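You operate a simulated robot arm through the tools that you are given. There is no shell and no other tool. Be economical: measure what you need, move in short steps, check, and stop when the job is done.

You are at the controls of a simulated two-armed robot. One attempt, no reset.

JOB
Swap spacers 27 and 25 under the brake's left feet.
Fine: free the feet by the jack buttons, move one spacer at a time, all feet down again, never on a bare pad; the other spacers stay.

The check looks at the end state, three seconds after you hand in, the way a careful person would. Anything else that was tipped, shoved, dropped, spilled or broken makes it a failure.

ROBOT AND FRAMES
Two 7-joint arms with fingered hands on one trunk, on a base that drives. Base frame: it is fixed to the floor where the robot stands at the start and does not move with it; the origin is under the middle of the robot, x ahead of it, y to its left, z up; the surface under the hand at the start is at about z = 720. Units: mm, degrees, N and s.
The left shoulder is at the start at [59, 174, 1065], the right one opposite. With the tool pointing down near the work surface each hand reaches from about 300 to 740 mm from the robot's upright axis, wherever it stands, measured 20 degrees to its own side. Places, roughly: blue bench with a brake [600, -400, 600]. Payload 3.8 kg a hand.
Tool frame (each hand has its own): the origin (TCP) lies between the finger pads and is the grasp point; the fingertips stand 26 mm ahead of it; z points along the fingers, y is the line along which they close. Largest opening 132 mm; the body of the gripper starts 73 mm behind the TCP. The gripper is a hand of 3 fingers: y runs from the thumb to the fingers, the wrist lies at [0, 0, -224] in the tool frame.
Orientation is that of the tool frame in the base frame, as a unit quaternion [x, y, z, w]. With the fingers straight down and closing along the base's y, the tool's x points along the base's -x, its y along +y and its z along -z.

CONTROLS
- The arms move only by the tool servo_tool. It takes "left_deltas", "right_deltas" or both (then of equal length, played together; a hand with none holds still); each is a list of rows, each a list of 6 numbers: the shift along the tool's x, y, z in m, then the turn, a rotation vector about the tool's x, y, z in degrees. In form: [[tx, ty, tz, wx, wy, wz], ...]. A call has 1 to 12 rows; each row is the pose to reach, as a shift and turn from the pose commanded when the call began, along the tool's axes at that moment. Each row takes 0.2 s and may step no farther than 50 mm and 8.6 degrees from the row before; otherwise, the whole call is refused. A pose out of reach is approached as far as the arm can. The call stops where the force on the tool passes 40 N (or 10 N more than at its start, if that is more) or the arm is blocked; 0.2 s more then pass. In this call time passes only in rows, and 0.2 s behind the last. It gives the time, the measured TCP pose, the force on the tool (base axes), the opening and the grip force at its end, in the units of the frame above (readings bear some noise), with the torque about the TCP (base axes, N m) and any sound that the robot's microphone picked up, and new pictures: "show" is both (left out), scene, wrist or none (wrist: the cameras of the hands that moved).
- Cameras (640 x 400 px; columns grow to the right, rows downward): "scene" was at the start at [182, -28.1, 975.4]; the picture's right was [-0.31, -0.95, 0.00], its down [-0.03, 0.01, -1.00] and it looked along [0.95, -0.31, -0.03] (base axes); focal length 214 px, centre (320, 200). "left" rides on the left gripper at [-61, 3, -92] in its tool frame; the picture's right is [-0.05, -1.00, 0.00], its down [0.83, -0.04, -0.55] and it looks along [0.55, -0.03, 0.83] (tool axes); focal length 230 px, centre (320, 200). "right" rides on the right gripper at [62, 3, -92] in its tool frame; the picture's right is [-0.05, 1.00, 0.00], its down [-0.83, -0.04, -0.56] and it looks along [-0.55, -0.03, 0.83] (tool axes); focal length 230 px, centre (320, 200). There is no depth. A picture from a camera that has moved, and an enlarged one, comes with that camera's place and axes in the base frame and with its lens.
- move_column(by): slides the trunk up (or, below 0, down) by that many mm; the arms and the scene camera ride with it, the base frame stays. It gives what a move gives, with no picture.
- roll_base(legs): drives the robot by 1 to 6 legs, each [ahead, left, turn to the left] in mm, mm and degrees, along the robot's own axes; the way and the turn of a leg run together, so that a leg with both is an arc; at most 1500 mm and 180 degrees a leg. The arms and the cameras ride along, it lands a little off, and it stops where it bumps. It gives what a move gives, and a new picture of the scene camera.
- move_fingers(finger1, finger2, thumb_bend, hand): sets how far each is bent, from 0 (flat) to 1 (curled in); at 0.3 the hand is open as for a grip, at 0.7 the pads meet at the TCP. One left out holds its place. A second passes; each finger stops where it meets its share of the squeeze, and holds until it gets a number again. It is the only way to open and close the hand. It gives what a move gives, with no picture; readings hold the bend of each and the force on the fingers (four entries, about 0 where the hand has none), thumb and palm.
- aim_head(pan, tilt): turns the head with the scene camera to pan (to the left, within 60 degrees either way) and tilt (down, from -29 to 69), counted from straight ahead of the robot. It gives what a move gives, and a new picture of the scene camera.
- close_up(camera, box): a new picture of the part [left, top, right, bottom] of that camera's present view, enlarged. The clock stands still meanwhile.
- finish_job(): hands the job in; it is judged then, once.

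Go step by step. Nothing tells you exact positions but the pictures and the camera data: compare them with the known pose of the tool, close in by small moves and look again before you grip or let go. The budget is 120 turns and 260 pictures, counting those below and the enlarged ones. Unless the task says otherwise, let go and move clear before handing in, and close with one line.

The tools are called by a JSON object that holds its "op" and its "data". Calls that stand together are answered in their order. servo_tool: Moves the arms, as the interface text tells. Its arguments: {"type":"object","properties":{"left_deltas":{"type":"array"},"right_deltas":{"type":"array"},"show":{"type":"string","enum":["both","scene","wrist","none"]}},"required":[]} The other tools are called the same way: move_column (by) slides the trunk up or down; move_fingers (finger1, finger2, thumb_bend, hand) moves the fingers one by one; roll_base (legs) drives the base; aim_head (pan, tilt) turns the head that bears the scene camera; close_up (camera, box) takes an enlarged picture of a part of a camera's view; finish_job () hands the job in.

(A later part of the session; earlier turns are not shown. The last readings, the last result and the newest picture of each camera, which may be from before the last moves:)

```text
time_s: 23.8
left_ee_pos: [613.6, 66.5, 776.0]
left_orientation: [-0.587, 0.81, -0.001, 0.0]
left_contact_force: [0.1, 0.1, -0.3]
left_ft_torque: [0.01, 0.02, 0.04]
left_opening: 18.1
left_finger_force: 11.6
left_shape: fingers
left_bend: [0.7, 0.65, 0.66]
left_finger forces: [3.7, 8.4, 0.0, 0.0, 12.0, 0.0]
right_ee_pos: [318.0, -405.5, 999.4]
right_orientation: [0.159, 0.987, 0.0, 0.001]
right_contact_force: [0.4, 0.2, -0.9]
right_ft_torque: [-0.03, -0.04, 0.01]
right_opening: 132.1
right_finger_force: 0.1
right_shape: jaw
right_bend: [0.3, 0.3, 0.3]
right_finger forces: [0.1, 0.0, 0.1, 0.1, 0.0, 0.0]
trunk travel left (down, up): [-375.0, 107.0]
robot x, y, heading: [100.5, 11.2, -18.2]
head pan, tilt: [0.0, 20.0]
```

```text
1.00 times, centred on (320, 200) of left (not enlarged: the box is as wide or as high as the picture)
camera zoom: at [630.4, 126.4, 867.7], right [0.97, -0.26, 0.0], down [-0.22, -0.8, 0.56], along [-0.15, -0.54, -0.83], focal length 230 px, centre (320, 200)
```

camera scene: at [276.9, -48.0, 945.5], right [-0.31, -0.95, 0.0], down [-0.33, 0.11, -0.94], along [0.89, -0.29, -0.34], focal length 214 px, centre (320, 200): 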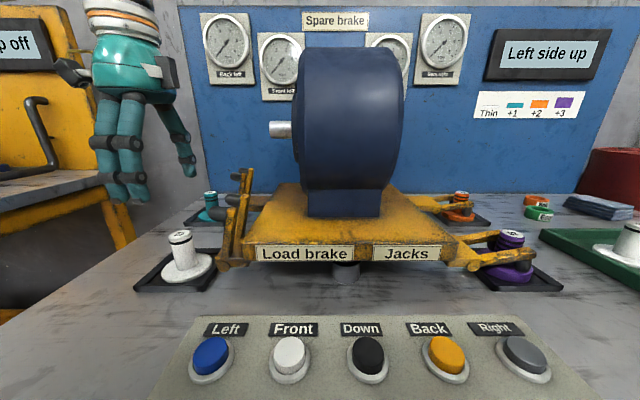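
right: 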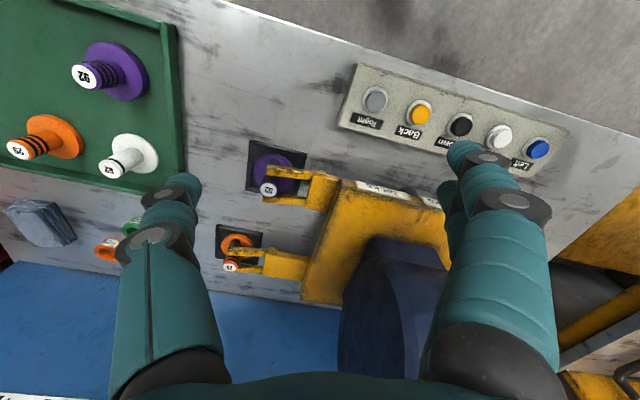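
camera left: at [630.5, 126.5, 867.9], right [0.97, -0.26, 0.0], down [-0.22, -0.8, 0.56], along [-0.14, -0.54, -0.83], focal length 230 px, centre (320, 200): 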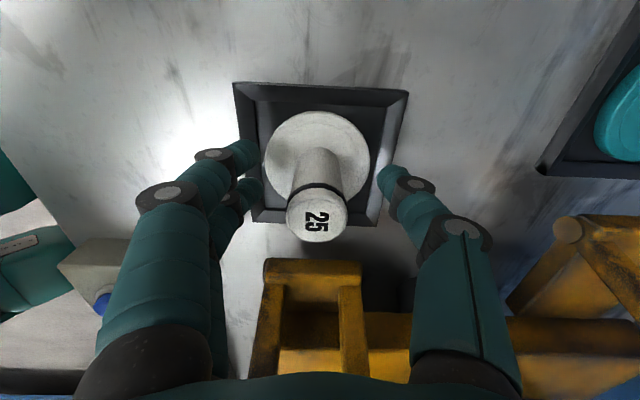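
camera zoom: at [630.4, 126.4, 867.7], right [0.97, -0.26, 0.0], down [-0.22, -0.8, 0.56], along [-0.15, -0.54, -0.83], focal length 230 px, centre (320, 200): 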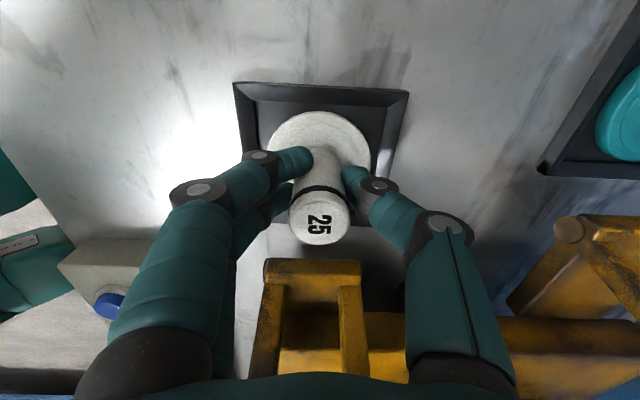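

Finger 1 has closed further than finger 2, so the post isn't centred between the fingers. I'll open a little, shift slightly and regrip.

{"op": "move_fingers", "data": {"hand": "left", "finger1": 0.52, "finger2": 0.52, "thumb_bend": 0.52}}

{"op": "close_up", "data": {"camera": "left", "box": [200, 70, 440, 270]}}

{"op": "close_up", "data": {"camera": "scene", "box": [100, 180, 280, 300]}}

```text
time_s: 24.8
left_ee_pos: [614.8, 66.9, 774.8]
left_orientation: [-0.587, 0.809, -0.001, -0.001]
left_contact_force: [0.1, -0.2, -0.8]
left_ft_torque: [0.0, -0.01, -0.02]
left_opening: 60.3
left_finger_force: 0.1
left_shape: fingers
left_bend: [0.52, 0.52, 0.52]
left_finger forces: [0.0, 0.0, 0.1, 0.1, 0.0, 0.1]
right_ee_pos: [315.6, -407.1, 1000.8]
right_orientation: [0.158, 0.987, 0.0, 0.0]
right_contact_force: [-0.6, -0.6, 0.0]
right_ft_torque: [-0.02, -0.01, 0.01]
right_opening: 131.8
right_finger_force: 0.0
right_shape: jaw
right_bend: [0.3, 0.3, 0.3]
right_finger forces: [0.1, 0.1, 0.1, 0.1, 0.1, 0.0]
trunk travel left (down, up): [-375.0, 107.0]
robot x, y, heading: [96.8, 10.2, -18.3]
head pan, tilt: [0.0, 20.0]
```

```text
2.00 times, centred on (320, 170) of left
camera zoom: at [630.4, 126.5, 867.9], right [0.97, -0.26, 0.0], down [-0.22, -0.8, 0.56], along [-0.14, -0.54, -0.83], focal length 460 px, centre (320, 260)
```

zoom: 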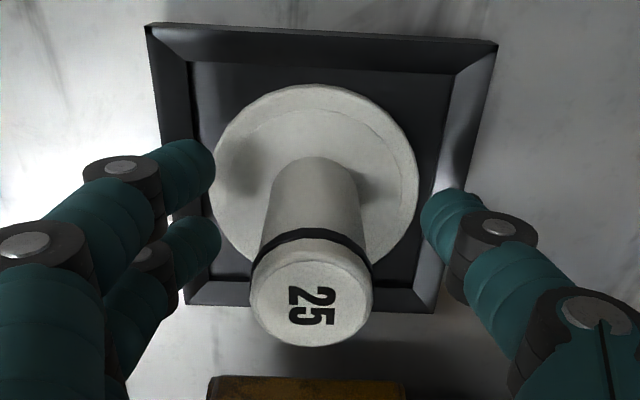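

```text
3.33 times, centred on (190, 240) of scene
camera zoom: at [276.8, -48.5, 945.5], right [-0.31, -0.95, 0.0], down [-0.33, 0.11, -0.94], along [0.89, -0.29, -0.34], focal length 715 px, centre (753, 67)
```

zoom: 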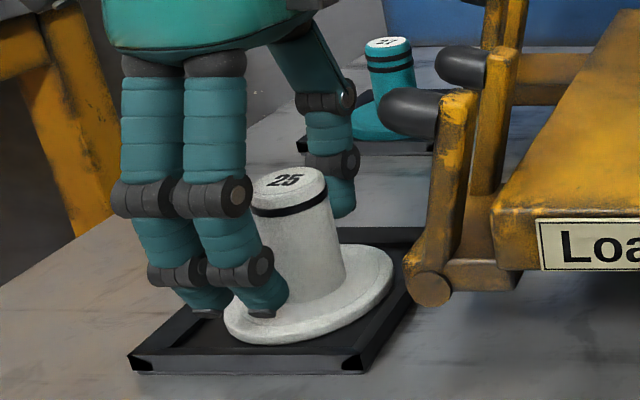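

The grip seems to have pulled the post towards the centre. I'll close again and compare the finger bends.

{"op": "move_fingers", "data": {"hand": "left", "finger1": 0.75, "finger2": 0.75, "thumb_bend": 0.75}}

{"op": "close_up", "data": {"camera": "left", "box": [200, 70, 440, 270]}}

{"op": "close_up", "data": {"camera": "scene", "box": [100, 180, 280, 300]}}

```text
time_s: 25.8
left_ee_pos: [615.0, 67.4, 775.2]
left_orientation: [-0.587, 0.809, -0.001, -0.001]
left_contact_force: [0.5, -0.4, -0.6]
left_ft_torque: [-0.04, -0.05, -0.02]
left_opening: 16.3
left_finger_force: 15.6
left_shape: fingers
left_bend: [0.72, 0.64, 0.67]
left_finger forces: [5.5, 10.2, 0.0, 0.1, 15.5, 0.0]
right_ee_pos: [315.3, -404.6, 999.6]
right_orientation: [0.158, 0.987, 0.0, 0.0]
right_contact_force: [-0.1, 0.3, 0.1]
right_ft_torque: [-0.01, -0.03, 0.02]
right_opening: 131.8
right_finger_force: 0.1
right_shape: jaw
right_bend: [0.3, 0.3, 0.3]
right_finger forces: [0.0, 0.1, 0.1, 0.1, 0.1, 0.1]
trunk travel left (down, up): [-375.0, 107.0]
robot x, y, heading: [91.2, 12.5, -18.4]
head pan, tilt: [0.0, 20.0]
```

```text
2.00 times, centred on (320, 170) of left
camera zoom: at [630.4, 126.4, 867.8], right [0.97, -0.26, 0.0], down [-0.22, -0.8, 0.56], along [-0.15, -0.54, -0.83], focal length 460 px, centre (320, 260)
```

zoom: 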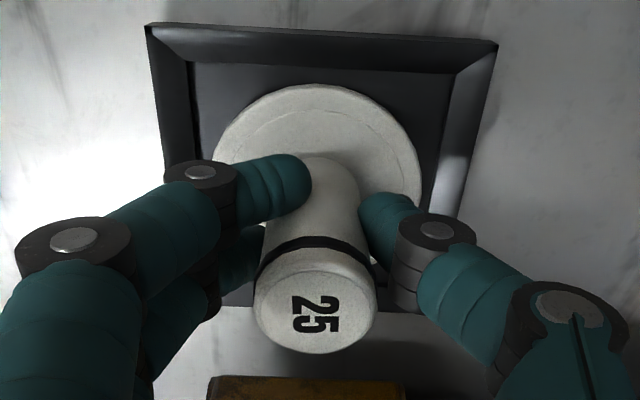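

```text
3.33 times, centred on (190, 240) of scene
camera zoom: at [276.9, -48.5, 945.5], right [-0.31, -0.95, 0.0], down [-0.33, 0.11, -0.94], along [0.89, -0.29, -0.34], focal length 715 px, centre (753, 67)
```

zoom: 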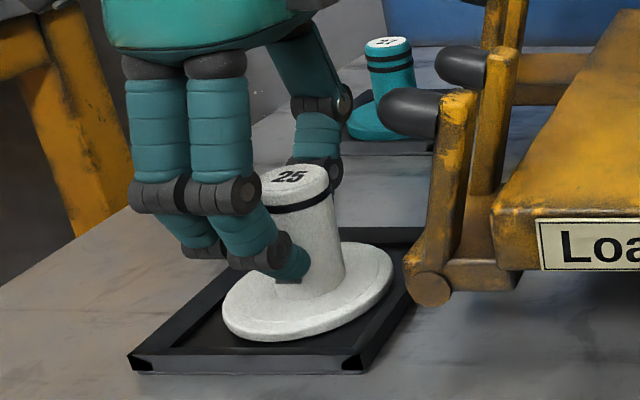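

The outer finger reaches past the post, so the hand needs to go about 6 mm towards the brake. I'll open, shift and regrip.

{"op": "move_fingers", "data": {"hand": "left", "finger1": 0.52, "finger2": 0.52, "thumb_bend": 0.52}}

{"op": "servo_tool", "data": {"left_deltas": [[0.003, 0, 0, 0, 0, 0], [0.006, 0, 0, 0, 0, 0]], "show": "none"}}

{"op": "move_fingers", "data": {"hand": "left", "finger1": 0.75, "finger2": 0.75, "thumb_bend": 0.75}}

{"op": "close_up", "data": {"camera": "left", "box": [200, 70, 440, 270]}}

```text
time_s: 26.8
left_ee_pos: [615.4, 67.5, 777.2]
left_orientation: [-0.587, 0.809, 0.0, -0.001]
left_contact_force: [0.1, 0.4, -0.2]
left_ft_torque: [0.02, 0.01, 0.0]
left_opening: 60.4
left_finger_force: 0.0
left_shape: fingers
left_bend: [0.52, 0.52, 0.52]
left_finger forces: [0.1, 0.1, 0.0, 0.0, 0.0, 0.0]
right_ee_pos: [315.1, -405.7, 998.6]
right_orientation: [0.158, 0.987, 0.0, 0.001]
right_contact_force: [-0.9, -0.5, 0.3]
right_ft_torque: [0.01, -0.01, -0.02]
right_opening: 132.0
right_finger_force: 0.0
right_shape: jaw
right_bend: [0.3, 0.3, 0.3]
right_finger forces: [0.1, 0.1, 0.0, 0.0, 0.0, 0.1]
trunk travel left (down, up): [-375.0, 107.0]
robot x, y, heading: [95.4, 9.1, -18.2]
head pan, tilt: [0.0, 20.0]
```

```text
time_s: 27.4
left_ee_pos: [612.3, 61.6, 775.4]
left_orientation: [-0.587, 0.81, 0.0, 0.0]
left_contact_force: [0.9, 0.9, 0.5]
left_ft_torque: [0.01, 0.01, 0.01]
left_opening: 60.5
left_finger_force: 0.1
left_shape: fingers
left_bend: [0.52, 0.52, 0.52]
left_finger forces: [0.0, 0.1, 0.1, 0.0, 0.0, 0.0]
right_ee_pos: [316.2, -405.0, 1000.7]
right_orientation: [0.159, 0.987, 0.001, 0.0]
right_contact_force: [0.0, 0.6, 0.2]
right_ft_torque: [0.01, -0.02, -0.02]
right_opening: 132.0
right_finger_force: 0.0
right_shape: jaw
right_bend: [0.3, 0.3, 0.3]
right_finger forces: [0.0, 0.0, 0.0, 0.0, 0.0, 0.1]
trunk travel left (down, up): [-375.0, 107.0]
robot x, y, heading: [100.2, 13.4, -18.1]
head pan, tilt: [0.0, 20.0]
```

```text
time_s: 28.4
left_ee_pos: [613.3, 60.9, 776.3]
left_orientation: [-0.587, 0.809, -0.001, -0.001]
left_contact_force: [0.3, -0.5, 0.1]
left_ft_torque: [0.01, 0.01, 0.03]
left_opening: 22.5
left_finger_force: 16.4
left_shape: fingers
left_bend: [0.69, 0.66, 0.67]
left_finger forces: [8.5, 8.4, 0.0, 0.0, 16.7, 0.0]
right_ee_pos: [315.8, -405.5, 1000.3]
right_orientation: [0.159, 0.987, 0.0, -0.001]
right_contact_force: [0.7, 0.8, 0.8]
right_ft_torque: [-0.02, -0.01, 0.0]
right_opening: 131.6
right_finger_force: 0.1
right_shape: jaw
right_bend: [0.3, 0.3, 0.3]
right_finger forces: [0.0, 0.0, 0.1, 0.0, 0.0, 0.0]
trunk travel left (down, up): [-375.0, 107.0]
robot x, y, heading: [100.1, 9.2, -18.4]
head pan, tilt: [0.0, 20.0]
```

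```text
2.00 times, centred on (320, 170) of left
camera zoom: at [628.6, 121.0, 868.0], right [0.97, -0.26, 0.0], down [-0.22, -0.8, 0.56], along [-0.15, -0.54, -0.83], focal length 460 px, centre (320, 260)
```

zoom: 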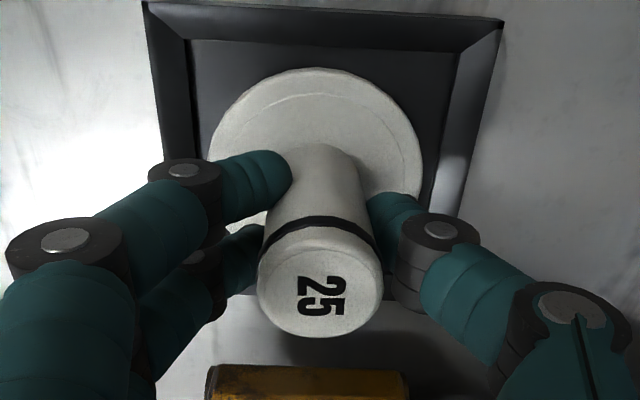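

The grip is balanced at 8.5, 8.4 and 16.7 N. I'll tighten a little and lift 45 mm.

{"op": "move_fingers", "data": {"hand": "left", "finger1": 0.79, "finger2": 0.79, "thumb_bend": 0.79}}

{"op": "servo_tool", "data": {"left_deltas": [[0, 0, -0.01, 0, 0, 0], [0, 0, -0.025, 0, 0, 0], [0, 0, -0.045, 0, 0, 0]], "show": "wrist"}}

{"op": "close_up", "data": {"camera": "scene", "box": [80, 160, 300, 310]}}

```text
time_s: 29.4
left_ee_pos: [612.5, 61.7, 775.5]
left_orientation: [-0.586, 0.81, -0.001, -0.001]
left_contact_force: [-0.4, 0.0, -0.3]
left_ft_torque: [0.01, -0.02, 0.01]
left_opening: 21.7
left_finger_force: 21.6
left_shape: fingers
left_bend: [0.69, 0.66, 0.67]
left_finger forces: [11.5, 10.8, 0.0, 0.0, 20.7, 0.0]
right_ee_pos: [315.3, -406.0, 999.7]
right_orientation: [0.158, 0.987, -0.001, 0.0]
right_contact_force: [-1.3, -0.9, -0.4]
right_ft_torque: [-0.02, 0.02, 0.03]
right_opening: 131.7
right_finger_force: 0.0
right_shape: jaw
right_bend: [0.3, 0.3, 0.3]
right_finger forces: [0.1, 0.0, 0.1, 0.0, 0.0, 0.0]
trunk travel left (down, up): [-375.0, 107.0]
robot x, y, heading: [94.8, 11.9, -18.3]
head pan, tilt: [0.0, 20.0]
```

```text
time_s: 30.2
left_ee_pos: [613.1, 62.5, 821.1]
left_orientation: [-0.588, 0.809, -0.001, -0.001]
left_contact_force: [0.6, 0.8, -2.9]
left_ft_torque: [0.01, 0.0, -0.01]
left_opening: 21.9
left_finger_force: 21.8
left_shape: fingers
left_bend: [0.69, 0.66, 0.67]
left_finger forces: [11.5, 10.8, 0.0, 0.0, 20.8, 0.0]
right_ee_pos: [315.9, -406.0, 1000.3]
right_orientation: [0.158, 0.987, 0.0, 0.001]
right_contact_force: [0.2, -0.4, -0.4]
right_ft_torque: [0.01, 0.0, -0.03]
right_opening: 132.0
right_finger_force: 0.0
right_shape: jaw
right_bend: [0.3, 0.3, 0.3]
right_finger forces: [0.0, 0.1, 0.0, 0.0, 0.0, 0.1]
trunk travel left (down, up): [-375.0, 107.0]
robot x, y, heading: [94.3, 12.8, -18.0]
head pan, tilt: [0.0, 20.0]
camera left: at [628.9, 121.4, 913.5], right [0.97, -0.26, 0.0], down [-0.22, -0.8, 0.56], along [-0.15, -0.54, -0.83], focal length 230 px, centre (320, 200)
```

left: 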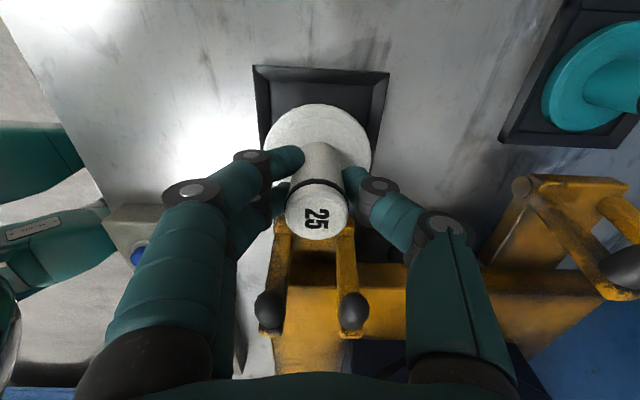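

```text
2.67 times, centred on (190, 235) of scene
camera zoom: at [276.8, -48.6, 945.5], right [-0.31, -0.95, 0.0], down [-0.33, 0.11, -0.94], along [0.89, -0.29, -0.34], focal length 572 px, centre (667, 107)
```

zoom: 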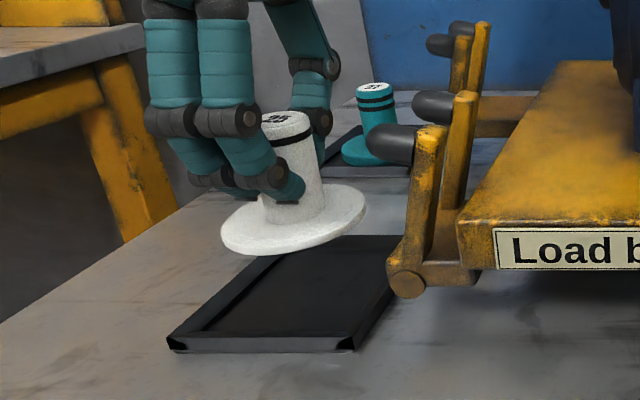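

Spacer 25 is up and level. I'll carry it to the free bench area in front of the pad and go down to just above the bench.

{"op": "servo_tool", "data": {"left_deltas": [[-0.005, 0.03, 0, 0, 0, 0], [-0.01, 0.065, 0, 0, 0, 0], [-0.02, 0.1, 0, 0, 0, 0], [-0.02, 0.125, 0, 0, 0, 0], [-0.02, 0.125, 0.02, 0, 0, 0], [-0.02, 0.125, 0.038, 0, 0, 0]]}}

{"op": "close_up", "data": {"camera": "scene", "box": [0, 200, 240, 360]}}

```text
time_s: 31.6
left_ee_pos: [500.1, 120.6, 782.4]
left_orientation: [-0.586, 0.81, -0.001, 0.0]
left_contact_force: [0.6, 0.7, -2.1]
left_ft_torque: [-0.03, -0.01, -0.05]
left_opening: 21.5
left_finger_force: 21.6
left_shape: fingers
left_bend: [0.69, 0.66, 0.67]
left_finger forces: [11.6, 10.9, 0.0, 0.0, 20.7, 0.0]
right_ee_pos: [315.7, -405.7, 1000.7]
right_orientation: [0.159, 0.987, 0.0, -0.001]
right_contact_force: [-0.6, 0.2, -0.3]
right_ft_torque: [0.0, -0.02, 0.0]
right_opening: 131.6
right_finger_force: 0.1
right_shape: jaw
right_bend: [0.3, 0.3, 0.3]
right_finger forces: [0.0, 0.1, 0.0, 0.0, 0.0, 0.1]
trunk travel left (down, up): [-375.0, 107.0]
robot x, y, heading: [98.8, 8.8, -18.3]
head pan, tilt: [0.0, 20.0]
camera scene: at [276.9, -48.5, 945.5], right [-0.31, -0.95, 0.0], down [-0.33, 0.11, -0.94], along [0.89, -0.29, -0.34], focal length 214 px, centre (320, 200)
camera left: at [515.9, 179.5, 874.2], right [0.97, -0.26, 0.0], down [-0.22, -0.8, 0.56], along [-0.15, -0.54, -0.83], focal length 230 px, centre (320, 200)
```

scene: 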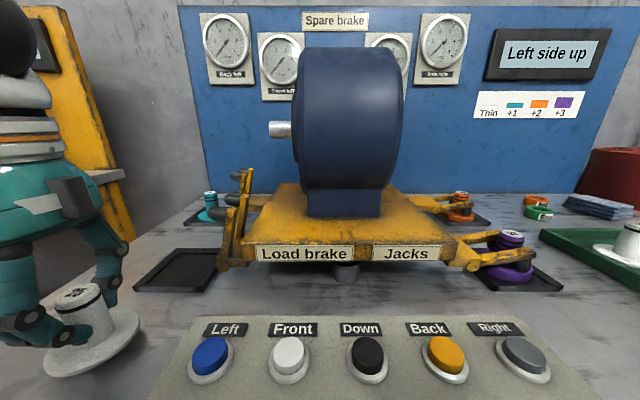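
left: 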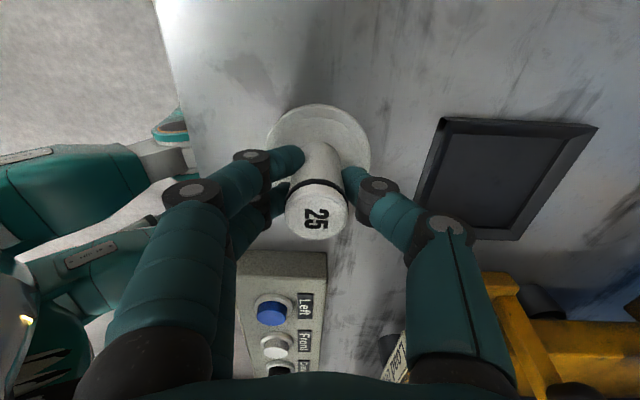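

```text
2.50 times, centred on (120, 280) of scene
camera zoom: at [276.9, -48.5, 945.5], right [-0.31, -0.95, 0.0], down [-0.33, 0.11, -0.94], along [0.89, -0.29, -0.34], focal length 536 px, centre (820, 0)
```

zoom: 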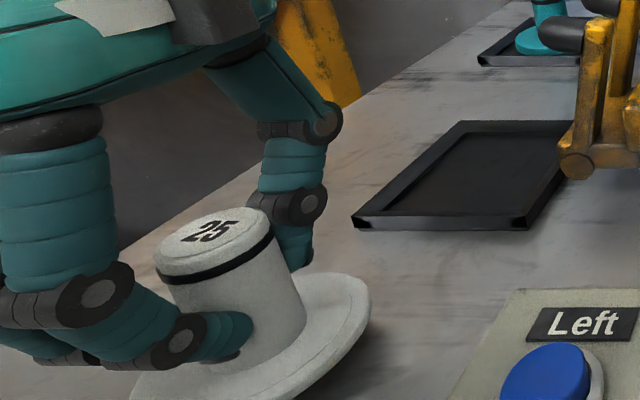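

It's nearly down, so I'll lower it gently until it touches the bench.

{"op": "servo_tool", "data": {"left_deltas": [[0, 0, 0.004, 0, 0, 0], [0, 0, 0.008, 0, 0, 0], [0, 0, 0.0105, 0, 0, 0]], "show": "none"}}

{"op": "close_up", "data": {"camera": "scene", "box": [0, 200, 240, 360]}}

```text
time_s: 32.4
left_ee_pos: [500.1, 119.2, 772.7]
left_orientation: [-0.587, 0.81, -0.001, -0.001]
left_contact_force: [0.2, -0.8, -1.1]
left_ft_torque: [0.0, -0.01, -0.02]
left_opening: 21.4
left_finger_force: 21.7
left_shape: fingers
left_bend: [0.69, 0.66, 0.67]
left_finger forces: [11.5, 11.0, 0.0, 0.0, 20.6, 0.1]
right_ee_pos: [317.2, -404.7, 1000.1]
right_orientation: [0.158, 0.987, 0.0, 0.0]
right_contact_force: [0.2, -0.6, 0.0]
right_ft_torque: [0.02, 0.01, -0.01]
right_opening: 131.9
right_finger_force: 0.1
right_shape: jaw
right_bend: [0.3, 0.3, 0.3]
right_finger forces: [0.1, 0.1, 0.0, 0.0, 0.0, 0.1]
trunk travel left (down, up): [-375.0, 107.0]
robot x, y, heading: [94.1, 9.8, -18.0]
head pan, tilt: [0.0, 20.0]
```

```text
2.50 times, centred on (120, 280) of scene
camera zoom: at [276.9, -48.5, 945.5], right [-0.31, -0.95, 0.0], down [-0.33, 0.11, -0.94], along [0.89, -0.29, -0.34], focal length 536 px, centre (820, 0)
```

zoom: 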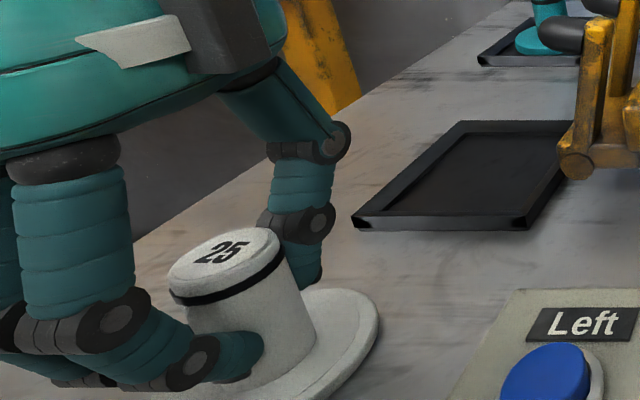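

{"op": "servo_tool", "data": {"left_deltas": [[0, 0, 0.0015, 0, 0, 0], [0, 0, 0.003, 0, 0, 0]], "show": "none"}}

```text
time_s: 33.0
left_ee_pos: [499.9, 119.5, 770.4]
left_orientation: [-0.587, 0.809, -0.001, 0.0]
left_contact_force: [0.0, 0.9, 5.5]
left_ft_torque: [-0.02, 0.05, 0.06]
left_opening: 21.5
left_finger_force: 22.9
left_shape: fingers
left_bend: [0.69, 0.66, 0.67]
left_finger forces: [12.4, 11.7, 0.0, 0.1, 21.7, 0.0]
right_ee_pos: [316.0, -405.0, 1000.0]
right_orientation: [0.159, 0.987, 0.001, 0.001]
right_contact_force: [0.6, -0.5, 0.0]
right_ft_torque: [0.0, 0.02, -0.01]
right_opening: 131.9
right_finger_force: 0.0
right_shape: jaw
right_bend: [0.3, 0.3, 0.3]
right_finger forces: [0.0, 0.0, 0.0, 0.0, 0.0, 0.1]
trunk travel left (down, up): [-375.0, 107.0]
robot x, y, heading: [97.2, 11.0, -18.3]
head pan, tilt: [0.0, 20.0]
```

Spacer 25 is touching the bench. I'll release it and rise straight up.

{"op": "move_fingers", "data": {"hand": "left", "finger1": 0.48, "finger2": 0.48, "thumb_bend": 0.48}}

{"op": "servo_tool", "data": {"left_deltas": [[0, 0, -0.01, 0, 0, 0], [0, 0, -0.04, 0, 0, 0], [0, 0, -0.08, 0, 0, 0], [0, 0, -0.12, 0, 0, 0], [0, 0, -0.16, 0, 0, 0]]}}

```text
time_s: 34.0
left_ee_pos: [499.7, 119.7, 768.8]
left_orientation: [-0.587, 0.809, -0.001, 0.0]
left_contact_force: [0.3, 0.0, -0.2]
left_ft_torque: [0.01, -0.01, -0.01]
left_opening: 73.9
left_finger_force: 0.1
left_shape: fingers
left_bend: [0.48, 0.48, 0.48]
left_finger forces: [0.0, 0.0, 0.0, 0.0, 0.0, 0.0]
right_ee_pos: [316.0, -404.7, 999.6]
right_orientation: [0.158, 0.987, 0.0, 0.001]
right_contact_force: [1.5, -0.7, 0.2]
right_ft_torque: [0.02, 0.02, 0.02]
right_opening: 131.9
right_finger_force: 0.1
right_shape: jaw
right_bend: [0.3, 0.3, 0.3]
right_finger forces: [0.1, 0.1, 0.0, 0.0, 0.1, 0.0]
trunk travel left (down, up): [-375.0, 107.0]
robot x, y, heading: [96.6, 8.3, -18.3]
head pan, tilt: [0.0, 20.0]
```

```text
time_s: 35.2
left_ee_pos: [499.2, 120.0, 928.6]
left_orientation: [-0.586, 0.81, 0.0, 0.0]
left_contact_force: [-0.3, -0.3, -0.4]
left_ft_torque: [-0.01, 0.04, 0.02]
left_opening: 74.1
left_finger_force: 0.0
left_shape: fingers
left_bend: [0.48, 0.48, 0.48]
left_finger forces: [0.0, 0.0, 0.0, 0.0, 0.0, 0.0]
right_ee_pos: [316.0, -404.9, 1000.9]
right_orientation: [0.158, 0.987, 0.0, 0.0]
right_contact_force: [0.3, -0.1, -0.9]
right_ft_torque: [-0.02, 0.01, 0.0]
right_opening: 132.1
right_finger_force: 0.2
right_shape: jaw
right_bend: [0.3, 0.3, 0.3]
right_finger forces: [0.0, 0.1, 0.0, 0.1, 0.0, 0.1]
trunk travel left (down, up): [-375.0, 107.0]
robot x, y, heading: [103.3, 6.6, -18.1]
head pan, tilt: [0.0, 20.0]
camera scene: at [276.7, -48.7, 945.5], right [-0.31, -0.95, 0.0], down [-0.32, 0.11, -0.94], along [0.89, -0.29, -0.34], focal length 214 px, centre (320, 200)
camera left: at [514.7, 178.6, 1021.8], right [0.97, -0.26, 0.0], down [-0.22, -0.8, 0.56], along [-0.15, -0.54, -0.83], focal length 230 px, centre (320, 200)
```

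scene: 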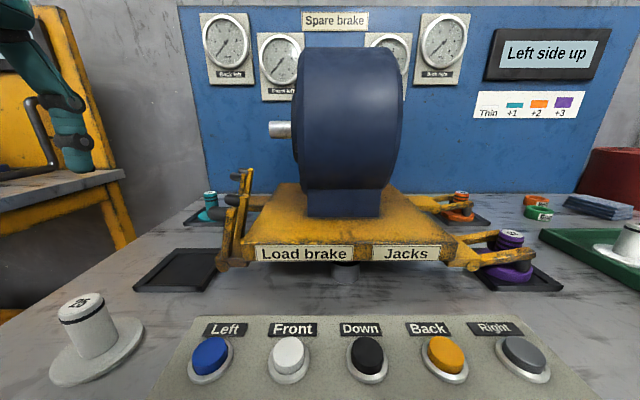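
left: 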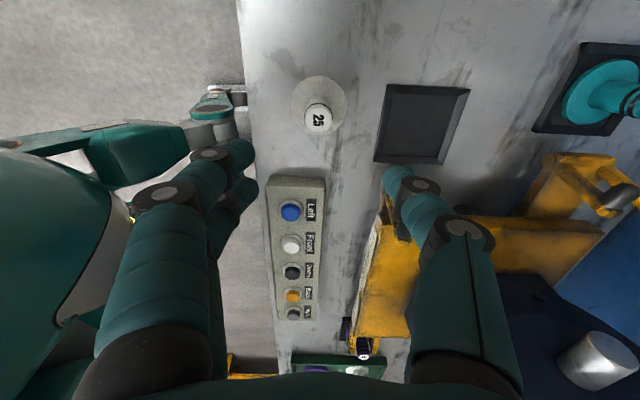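

25 stands upright in its parking spot. Now I'll move high over to spacer 27.

{"op": "servo_tool", "data": {"left_deltas": [[-0.01, -0.045, 0, 0, 0, 0], [-0.02, -0.09, 0, 0, 0, 0], [-0.03, -0.135, 0, 0, 0, 0], [-0.03, -0.182, 0, 0, 0, 0], [-0.03, -0.23, 0, 0, 0, 0], [-0.03, -0.275, 0, 0, 0, 0], [-0.03, -0.319, 0, 0, 0, 0], [-0.03, -0.319, 0.038, 0, 0, 0]]}}

{"op": "close_up", "data": {"camera": "left", "box": [200, 60, 440, 260]}}

```text
time_s: 37.0
left_ee_pos: [813.3, 49.0, 889.0]
left_orientation: [-0.587, 0.81, -0.001, 0.0]
left_contact_force: [-0.3, 0.8, -1.5]
left_ft_torque: [0.03, 0.0, 0.02]
left_opening: 74.2
left_finger_force: 0.1
left_shape: fingers
left_bend: [0.48, 0.48, 0.48]
left_finger forces: [0.0, 0.0, 0.0, 0.1, 0.0, 0.0]
right_ee_pos: [317.1, -405.5, 1000.4]
right_orientation: [0.158, 0.988, 0.0, 0.0]
right_contact_force: [0.3, 0.7, -0.5]
right_ft_torque: [0.0, -0.01, -0.01]
right_opening: 131.9
right_finger_force: 0.1
right_shape: jaw
right_bend: [0.3, 0.3, 0.3]
right_finger forces: [0.0, 0.1, 0.0, 0.0, 0.0, 0.0]
trunk travel left (down, up): [-375.0, 107.0]
robot x, y, heading: [101.2, 13.0, -18.2]
head pan, tilt: [0.0, 20.0]
camera scene: at [277.2, -47.8, 945.5], right [-0.31, -0.95, 0.0], down [-0.33, 0.11, -0.94], along [0.89, -0.29, -0.34], focal length 214 px, centre (320, 200)
camera left: at [829.2, 108.4, 981.8], right [0.96, -0.26, 0.0], down [-0.22, -0.8, 0.56], along [-0.15, -0.54, -0.83], focal length 230 px, centre (320, 200)
```

scene: 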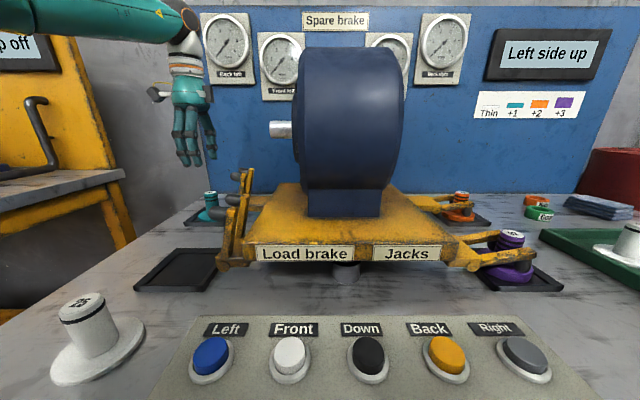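
left: 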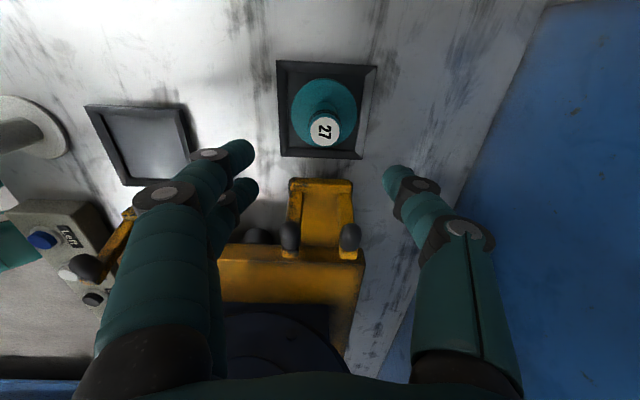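

```text
2.00 times, centred on (320, 160) of left
camera zoom: at [829.2, 108.4, 981.8], right [0.96, -0.26, 0.0], down [-0.22, -0.8, 0.56], along [-0.15, -0.54, -0.83], focal length 460 px, centre (320, 280)
```

zoom: 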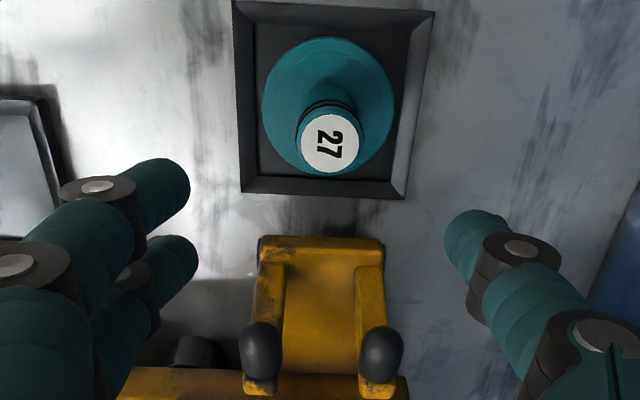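

27 is confirmed and centred in view much as 25 was. I'll line up and go down partway, then check.

{"op": "servo_tool", "data": {"left_deltas": [[-0.001, -0.0052, 0.03, 0, 0, 0], [-0.001, -0.0052, 0.06, 0, 0, 0], [-0.001, -0.0052, 0.085, 0, 0, 0], [-0.001, -0.0052, 0.1, 0, 0, 0]], "show": "none"}}

{"op": "close_up", "data": {"camera": "left", "box": [200, 70, 440, 270]}}

{"op": "close_up", "data": {"camera": "scene", "box": [160, 150, 280, 230]}}

```text
time_s: 38.0
left_ee_pos: [817.2, 48.2, 791.2]
left_orientation: [-0.586, 0.81, 0.0, -0.001]
left_contact_force: [-1.4, -0.6, 0.2]
left_ft_torque: [-0.01, 0.03, -0.02]
left_opening: 74.1
left_finger_force: 0.0
left_shape: fingers
left_bend: [0.48, 0.48, 0.48]
left_finger forces: [0.1, 0.1, 0.1, 0.0, 0.0, 0.0]
right_ee_pos: [315.9, -405.1, 999.8]
right_orientation: [0.157, 0.988, 0.0, 0.001]
right_contact_force: [-0.8, -0.4, 0.0]
right_ft_torque: [0.01, 0.01, -0.01]
right_opening: 132.0
right_finger_force: 0.0
right_shape: jaw
right_bend: [0.3, 0.3, 0.3]
right_finger forces: [0.0, 0.1, 0.0, 0.0, 0.1, 0.1]
trunk travel left (down, up): [-375.0, 107.0]
robot x, y, heading: [94.5, 9.0, -18.3]
head pan, tilt: [0.0, 20.0]
```

```text
2.00 times, centred on (320, 170) of left
camera zoom: at [833.7, 106.8, 882.4], right [0.97, -0.26, 0.0], down [-0.22, -0.8, 0.56], along [-0.15, -0.54, -0.83], focal length 460 px, centre (320, 260)
```

zoom: 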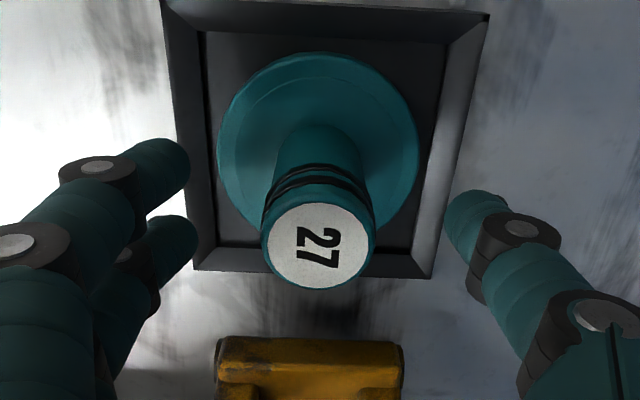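

```text
5.00 times, centred on (220, 190) of scene
camera zoom: at [276.9, -48.6, 945.5], right [-0.31, -0.95, 0.0], down [-0.33, 0.11, -0.94], along [0.89, -0.29, -0.34], focal length 1072 px, centre (820, 250)
```

zoom: 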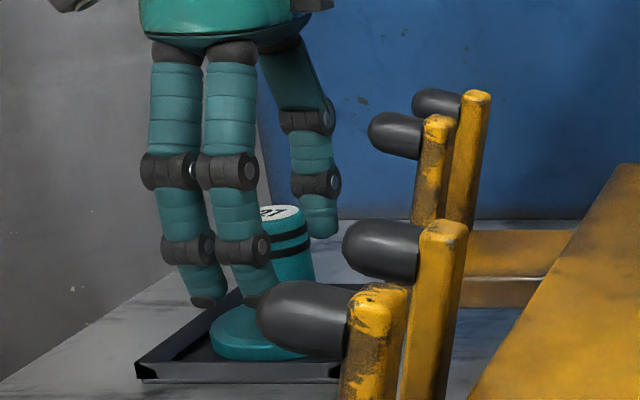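

27 is well centred. I'll go down the last 9 mm with a small inward shift and grip.

{"op": "servo_tool", "data": {"left_deltas": [[0.002, 0, 0.005, 0, 0, 0], [0.0025, 0, 0.0095, 0, 0, 0]], "show": "none"}}

{"op": "move_fingers", "data": {"hand": "left", "finger1": 0.72, "finger2": 0.72, "thumb_bend": 0.72}}

{"op": "close_up", "data": {"camera": "left", "box": [200, 70, 440, 270]}}

```text
time_s: 38.6
left_ee_pos: [816.3, 45.1, 780.6]
left_orientation: [-0.587, 0.81, -0.001, 0.0]
left_contact_force: [0.9, 1.4, 0.6]
left_ft_torque: [0.04, 0.0, -0.02]
left_opening: 73.8
left_finger_force: 0.0
left_shape: fingers
left_bend: [0.48, 0.48, 0.48]
left_finger forces: [0.1, 0.1, 0.1, 0.0, 0.0, 0.1]
right_ee_pos: [317.0, -405.7, 1000.8]
right_orientation: [0.158, 0.987, 0.0, 0.0]
right_contact_force: [0.3, -0.6, 0.0]
right_ft_torque: [-0.01, 0.03, 0.01]
right_opening: 132.0
right_finger_force: 0.1
right_shape: jaw
right_bend: [0.3, 0.3, 0.3]
right_finger forces: [0.0, 0.0, 0.0, 0.1, 0.1, 0.0]
trunk travel left (down, up): [-375.0, 107.0]
robot x, y, heading: [102.1, 14.1, -18.2]
head pan, tilt: [0.0, 20.0]
```

```text
time_s: 39.6
left_ee_pos: [818.0, 45.2, 780.9]
left_orientation: [-0.587, 0.809, 0.0, -0.001]
left_contact_force: [0.0, 0.0, 0.0]
left_ft_torque: [0.01, -0.01, -0.01]
left_opening: 24.9
left_finger_force: 13.3
left_shape: fingers
left_bend: [0.66, 0.68, 0.66]
left_finger forces: [7.5, 5.6, 0.0, 0.0, 12.5, 0.1]
right_ee_pos: [316.3, -405.9, 1000.2]
right_orientation: [0.159, 0.987, 0.0, 0.0]
right_contact_force: [-0.5, -0.4, 0.1]
right_ft_torque: [-0.01, -0.01, -0.01]
right_opening: 132.1
right_finger_force: 0.2
right_shape: jaw
right_bend: [0.3, 0.3, 0.3]
right_finger forces: [0.0, 0.0, 0.1, 0.1, 0.0, 0.1]
trunk travel left (down, up): [-375.0, 107.0]
robot x, y, heading: [96.6, 11.6, -18.0]
head pan, tilt: [0.0, 20.0]
```

```text
2.00 times, centred on (320, 170) of left
camera zoom: at [833.1, 104.9, 873.2], right [0.97, -0.26, 0.0], down [-0.22, -0.8, 0.56], along [-0.15, -0.54, -0.83], focal length 460 px, centre (320, 260)
```

zoom: 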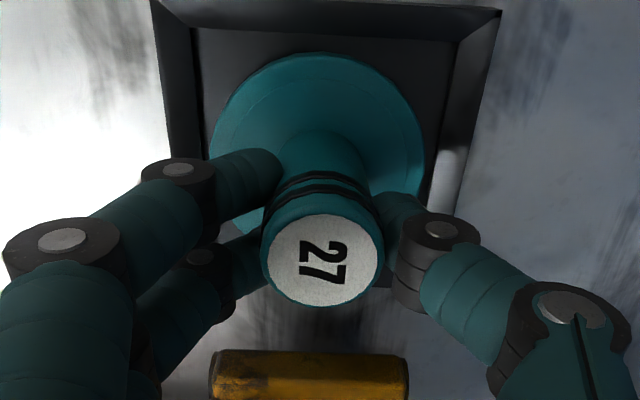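

The grip is balanced. I'll tighten and lift 45 mm, keeping a picture of the back pad at this height to compare with when I place it.

{"op": "move_fingers", "data": {"hand": "left", "finger1": 0.79, "finger2": 0.79, "thumb_bend": 0.79}}

{"op": "servo_tool", "data": {"left_deltas": [[0, 0, -0.01, 0, 0, 0], [0, 0, -0.025, 0, 0, 0], [0, 0, -0.045, 0, 0, 0]], "show": "none"}}

{"op": "close_up", "data": {"camera": "left", "box": [200, 40, 440, 240]}}

{"op": "close_up", "data": {"camera": "scene", "box": [160, 150, 280, 230]}}

```text
time_s: 40.6
left_ee_pos: [817.8, 46.5, 780.3]
left_orientation: [-0.587, 0.81, -0.001, -0.001]
left_contact_force: [-1.1, -0.2, -1.0]
left_ft_torque: [-0.03, -0.03, 0.0]
left_opening: 24.0
left_finger_force: 21.1
left_shape: fingers
left_bend: [0.66, 0.7, 0.67]
left_finger forces: [11.8, 10.5, 0.0, 0.1, 20.3, 0.1]
right_ee_pos: [316.7, -405.0, 1000.1]
right_orientation: [0.158, 0.988, 0.0, 0.0]
right_contact_force: [0.2, -0.5, -0.3]
right_ft_torque: [0.0, 0.0, -0.01]
right_opening: 131.8
right_finger_force: 0.0
right_shape: jaw
right_bend: [0.3, 0.3, 0.3]
right_finger forces: [0.0, 0.0, 0.1, 0.0, 0.0, 0.0]
trunk travel left (down, up): [-375.0, 107.0]
robot x, y, heading: [97.5, 10.0, -18.3]
head pan, tilt: [0.0, 20.0]
```

```text
time_s: 41.4
left_ee_pos: [816.6, 45.0, 826.7]
left_orientation: [-0.588, 0.809, -0.001, 0.0]
left_contact_force: [-0.1, -0.8, -1.9]
left_ft_torque: [0.02, -0.02, 0.01]
left_opening: 24.4
left_finger_force: 21.5
left_shape: fingers
left_bend: [0.66, 0.7, 0.67]
left_finger forces: [11.7, 10.6, 0.0, 0.0, 20.3, 0.1]
right_ee_pos: [316.2, -405.8, 999.7]
right_orientation: [0.158, 0.987, 0.0, 0.001]
right_contact_force: [-0.5, -0.2, -1.4]
right_ft_torque: [0.03, 0.03, 0.01]
right_opening: 131.7
right_finger_force: 0.1
right_shape: jaw
right_bend: [0.3, 0.3, 0.3]
right_finger forces: [0.1, 0.0, 0.1, 0.1, 0.0, 0.1]
trunk travel left (down, up): [-375.0, 107.0]
robot x, y, heading: [95.9, 11.3, -18.1]
head pan, tilt: [0.0, 20.0]
```

```text
2.00 times, centred on (320, 140) of left
camera zoom: at [833.0, 104.8, 919.8], right [0.97, -0.26, 0.0], down [-0.22, -0.8, 0.56], along [-0.14, -0.54, -0.83], focal length 460 px, centre (320, 320)
```

zoom: 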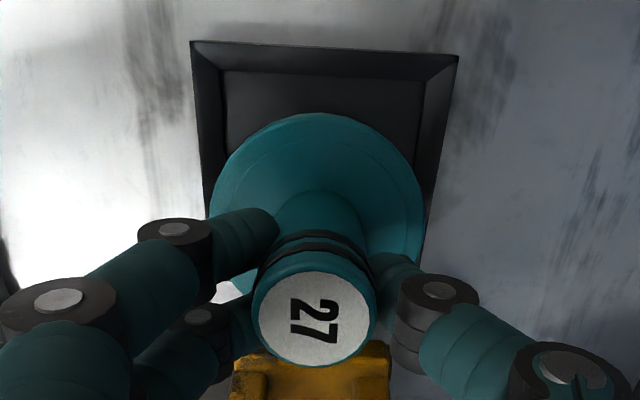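

```text
5.00 times, centred on (220, 190) of scene
camera zoom: at [276.8, -48.6, 945.5], right [-0.31, -0.95, 0.0], down [-0.33, 0.11, -0.94], along [0.89, -0.29, -0.34], focal length 1072 px, centre (820, 250)
```

zoom: 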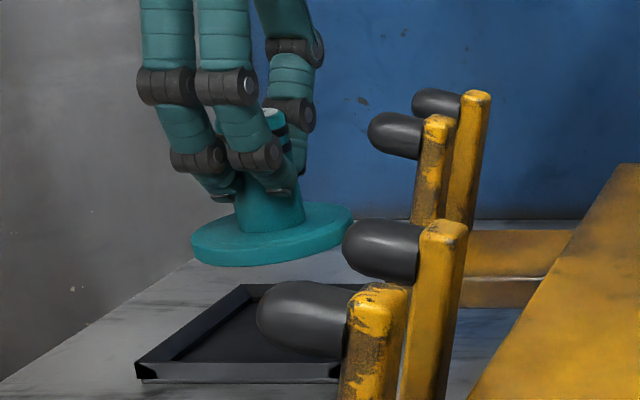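

27 is up and level. I'll carry it above the front pad at the same height and compare the pad outline.

{"op": "servo_tool", "data": {"left_deltas": [[0.0, 0.04, 0, 0, 0, 0], [0.01, 0.08, 0, 0, 0, 0], [0.022, 0.12, 0, 0, 0, 0], [0.034, 0.16, 0, 0, 0, 0], [0.0458, 0.1987, 0, 0, 0, 0]], "show": "none"}}

{"op": "close_up", "data": {"camera": "left", "box": [200, 40, 440, 240]}}

{"op": "close_up", "data": {"camera": "scene", "box": [80, 160, 300, 310]}}

```text
time_s: 42.6
left_ee_pos: [612.9, 62.7, 825.6]
left_orientation: [-0.587, 0.81, -0.001, 0.001]
left_contact_force: [0.4, 0.1, -2.6]
left_ft_torque: [-0.03, -0.04, -0.02]
left_opening: 24.1
left_finger_force: 21.2
left_shape: fingers
left_bend: [0.66, 0.7, 0.67]
left_finger forces: [11.9, 10.7, 0.1, 0.1, 20.0, 0.0]
right_ee_pos: [315.7, -406.0, 1000.5]
right_orientation: [0.158, 0.987, 0.0, 0.0]
right_contact_force: [-0.3, -0.3, -0.4]
right_ft_torque: [0.0, 0.02, 0.02]
right_opening: 131.6
right_finger_force: 0.0
right_shape: jaw
right_bend: [0.3, 0.3, 0.3]
right_finger forces: [0.0, 0.1, 0.0, 0.0, 0.0, 0.1]
trunk travel left (down, up): [-375.0, 107.0]
robot x, y, heading: [99.5, 10.3, -18.5]
head pan, tilt: [0.0, 20.0]
```

```text
2.00 times, centred on (320, 140) of left
camera zoom: at [628.9, 123.1, 919.1], right [0.97, -0.26, 0.0], down [-0.22, -0.8, 0.56], along [-0.14, -0.54, -0.83], focal length 460 px, centre (320, 320)
```

zoom: 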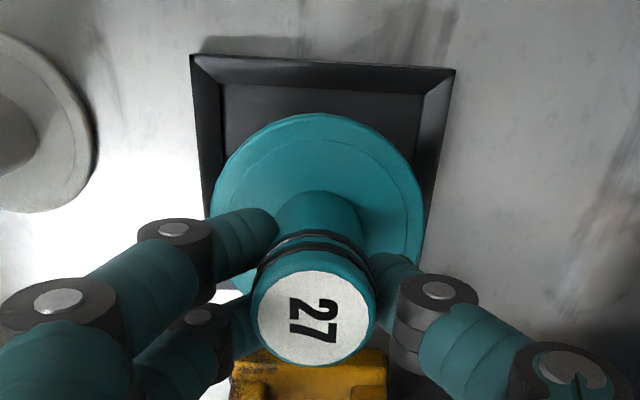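

```text
2.67 times, centred on (190, 235) of scene
camera zoom: at [276.6, -48.4, 945.6], right [-0.31, -0.95, 0.0], down [-0.32, 0.11, -0.94], along [0.89, -0.29, -0.34], focal length 572 px, centre (667, 107)
```

zoom: 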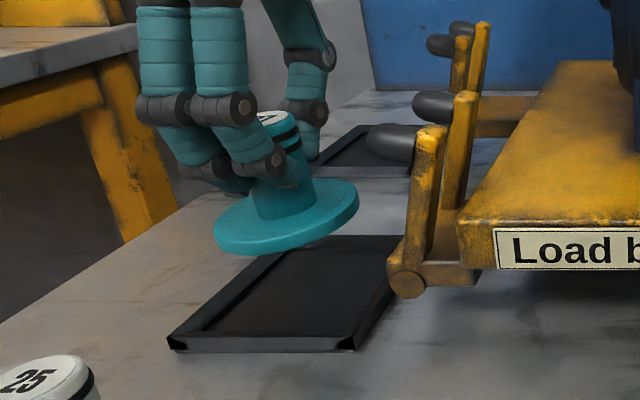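

By the pad outline the hand needs to go 4 mm towards the brake to match the reference. I'll shift and lower to just above the pad.

{"op": "servo_tool", "data": {"left_deltas": [[0.004, 0.0005, 0.0, 0, 0, 0], [0.004, 0.0005, 0.018, 0, 0, 0], [0.004, 0.0005, 0.034, 0, 0, 0], [0.004, 0.0005, 0.042, 0, 0, 0]], "show": "none"}}

{"op": "close_up", "data": {"camera": "left", "box": [200, 70, 440, 270]}}

{"op": "close_up", "data": {"camera": "scene", "box": [100, 190, 250, 300]}}

```text
time_s: 43.6
left_ee_pos: [612.9, 60.5, 784.4]
left_orientation: [-0.587, 0.809, -0.001, -0.001]
left_contact_force: [0.6, -0.3, -1.8]
left_ft_torque: [0.0, 0.0, 0.02]
left_opening: 24.0
left_finger_force: 21.1
left_shape: fingers
left_bend: [0.66, 0.7, 0.67]
left_finger forces: [11.9, 10.7, 0.0, 0.0, 19.9, 0.0]
right_ee_pos: [316.8, -406.1, 1000.0]
right_orientation: [0.158, 0.987, 0.001, 0.0]
right_contact_force: [-0.8, 0.4, -0.6]
right_ft_torque: [-0.01, 0.0, 0.0]
right_opening: 131.9
right_finger_force: 0.1
right_shape: jaw
right_bend: [0.3, 0.3, 0.3]
right_finger forces: [0.0, 0.0, 0.1, 0.1, 0.1, 0.0]
trunk travel left (down, up): [-375.0, 107.0]
robot x, y, heading: [96.7, 10.3, -18.3]
head pan, tilt: [0.0, 20.0]
```

```text
2.00 times, centred on (320, 170) of left
camera zoom: at [628.1, 119.5, 876.5], right [0.97, -0.26, 0.0], down [-0.22, -0.8, 0.56], along [-0.14, -0.54, -0.83], focal length 460 px, centre (320, 260)
```

zoom: 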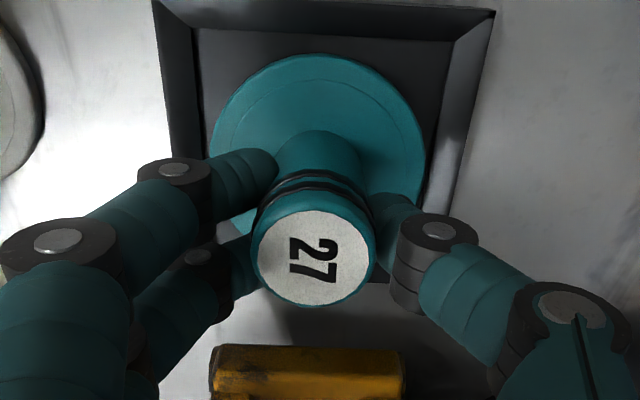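

```text
3.64 times, centred on (175, 245) of scene
camera zoom: at [277.0, -48.5, 945.5], right [-0.31, -0.95, 0.0], down [-0.33, 0.11, -0.94], along [0.89, -0.29, -0.34], focal length 780 px, centre (847, 36)
```

zoom: 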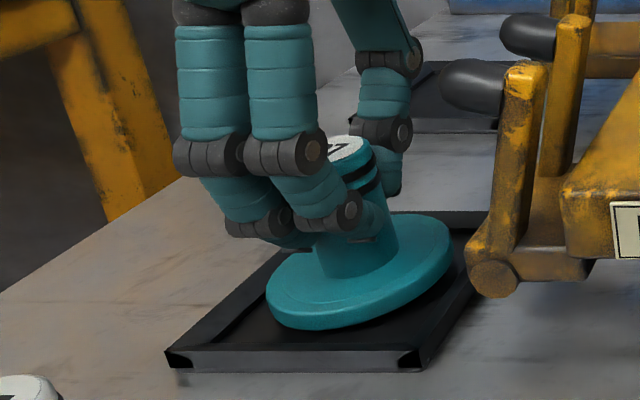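

The disc sits in the pad outline just as it did on the back pad. Lowering to contact.

{"op": "servo_tool", "data": {"left_deltas": [[0, 0, 0.002, 0, 0, 0], [0, 0, 0.0035, 0, 0, 0]], "show": "none"}}

```text
time_s: 44.2
left_ee_pos: [612.4, 59.9, 780.9]
left_orientation: [-0.587, 0.81, 0.0, 0.0]
left_contact_force: [-0.6, 0.4, -1.9]
left_ft_torque: [-0.03, 0.04, 0.0]
left_opening: 24.2
left_finger_force: 21.5
left_shape: fingers
left_bend: [0.66, 0.7, 0.67]
left_finger forces: [11.9, 10.6, 0.0, 0.0, 19.9, 0.0]
right_ee_pos: [316.2, -405.2, 999.9]
right_orientation: [0.158, 0.987, 0.001, 0.001]
right_contact_force: [-0.4, 0.3, -0.8]
right_ft_torque: [0.02, 0.01, 0.03]
right_opening: 131.8
right_finger_force: 0.0
right_shape: jaw
right_bend: [0.3, 0.3, 0.3]
right_finger forces: [0.0, 0.1, 0.0, 0.0, 0.0, 0.1]
trunk travel left (down, up): [-375.0, 107.0]
robot x, y, heading: [98.9, 11.3, -18.5]
head pan, tilt: [0.0, 20.0]
```

{"op": "servo_tool", "data": {"left_deltas": [[0, 0, 0.001, 0, 0, 0], [0, 0, 0.002, 0, 0, 0]], "show": "none"}}

```text
time_s: 44.8
left_ee_pos: [612.0, 60.5, 779.6]
left_orientation: [-0.587, 0.809, -0.001, 0.0]
left_contact_force: [0.3, -1.1, 1.7]
left_ft_torque: [0.04, 0.06, 0.05]
left_opening: 24.0
left_finger_force: 21.7
left_shape: fingers
left_bend: [0.66, 0.7, 0.67]
left_finger forces: [11.9, 11.3, 0.1, 0.0, 20.2, 0.0]
right_ee_pos: [316.2, -405.7, 1000.6]
right_orientation: [0.158, 0.987, 0.0, 0.0]
right_contact_force: [-0.2, 0.5, -0.5]
right_ft_torque: [-0.04, 0.02, 0.02]
right_opening: 131.9
right_finger_force: 0.0
right_shape: jaw
right_bend: [0.3, 0.3, 0.3]
right_finger forces: [0.0, 0.0, 0.0, 0.0, 0.0, 0.1]
trunk travel left (down, up): [-375.0, 107.0]
robot x, y, heading: [96.8, 8.2, -18.0]
head pan, tilt: [0.0, 20.0]
```

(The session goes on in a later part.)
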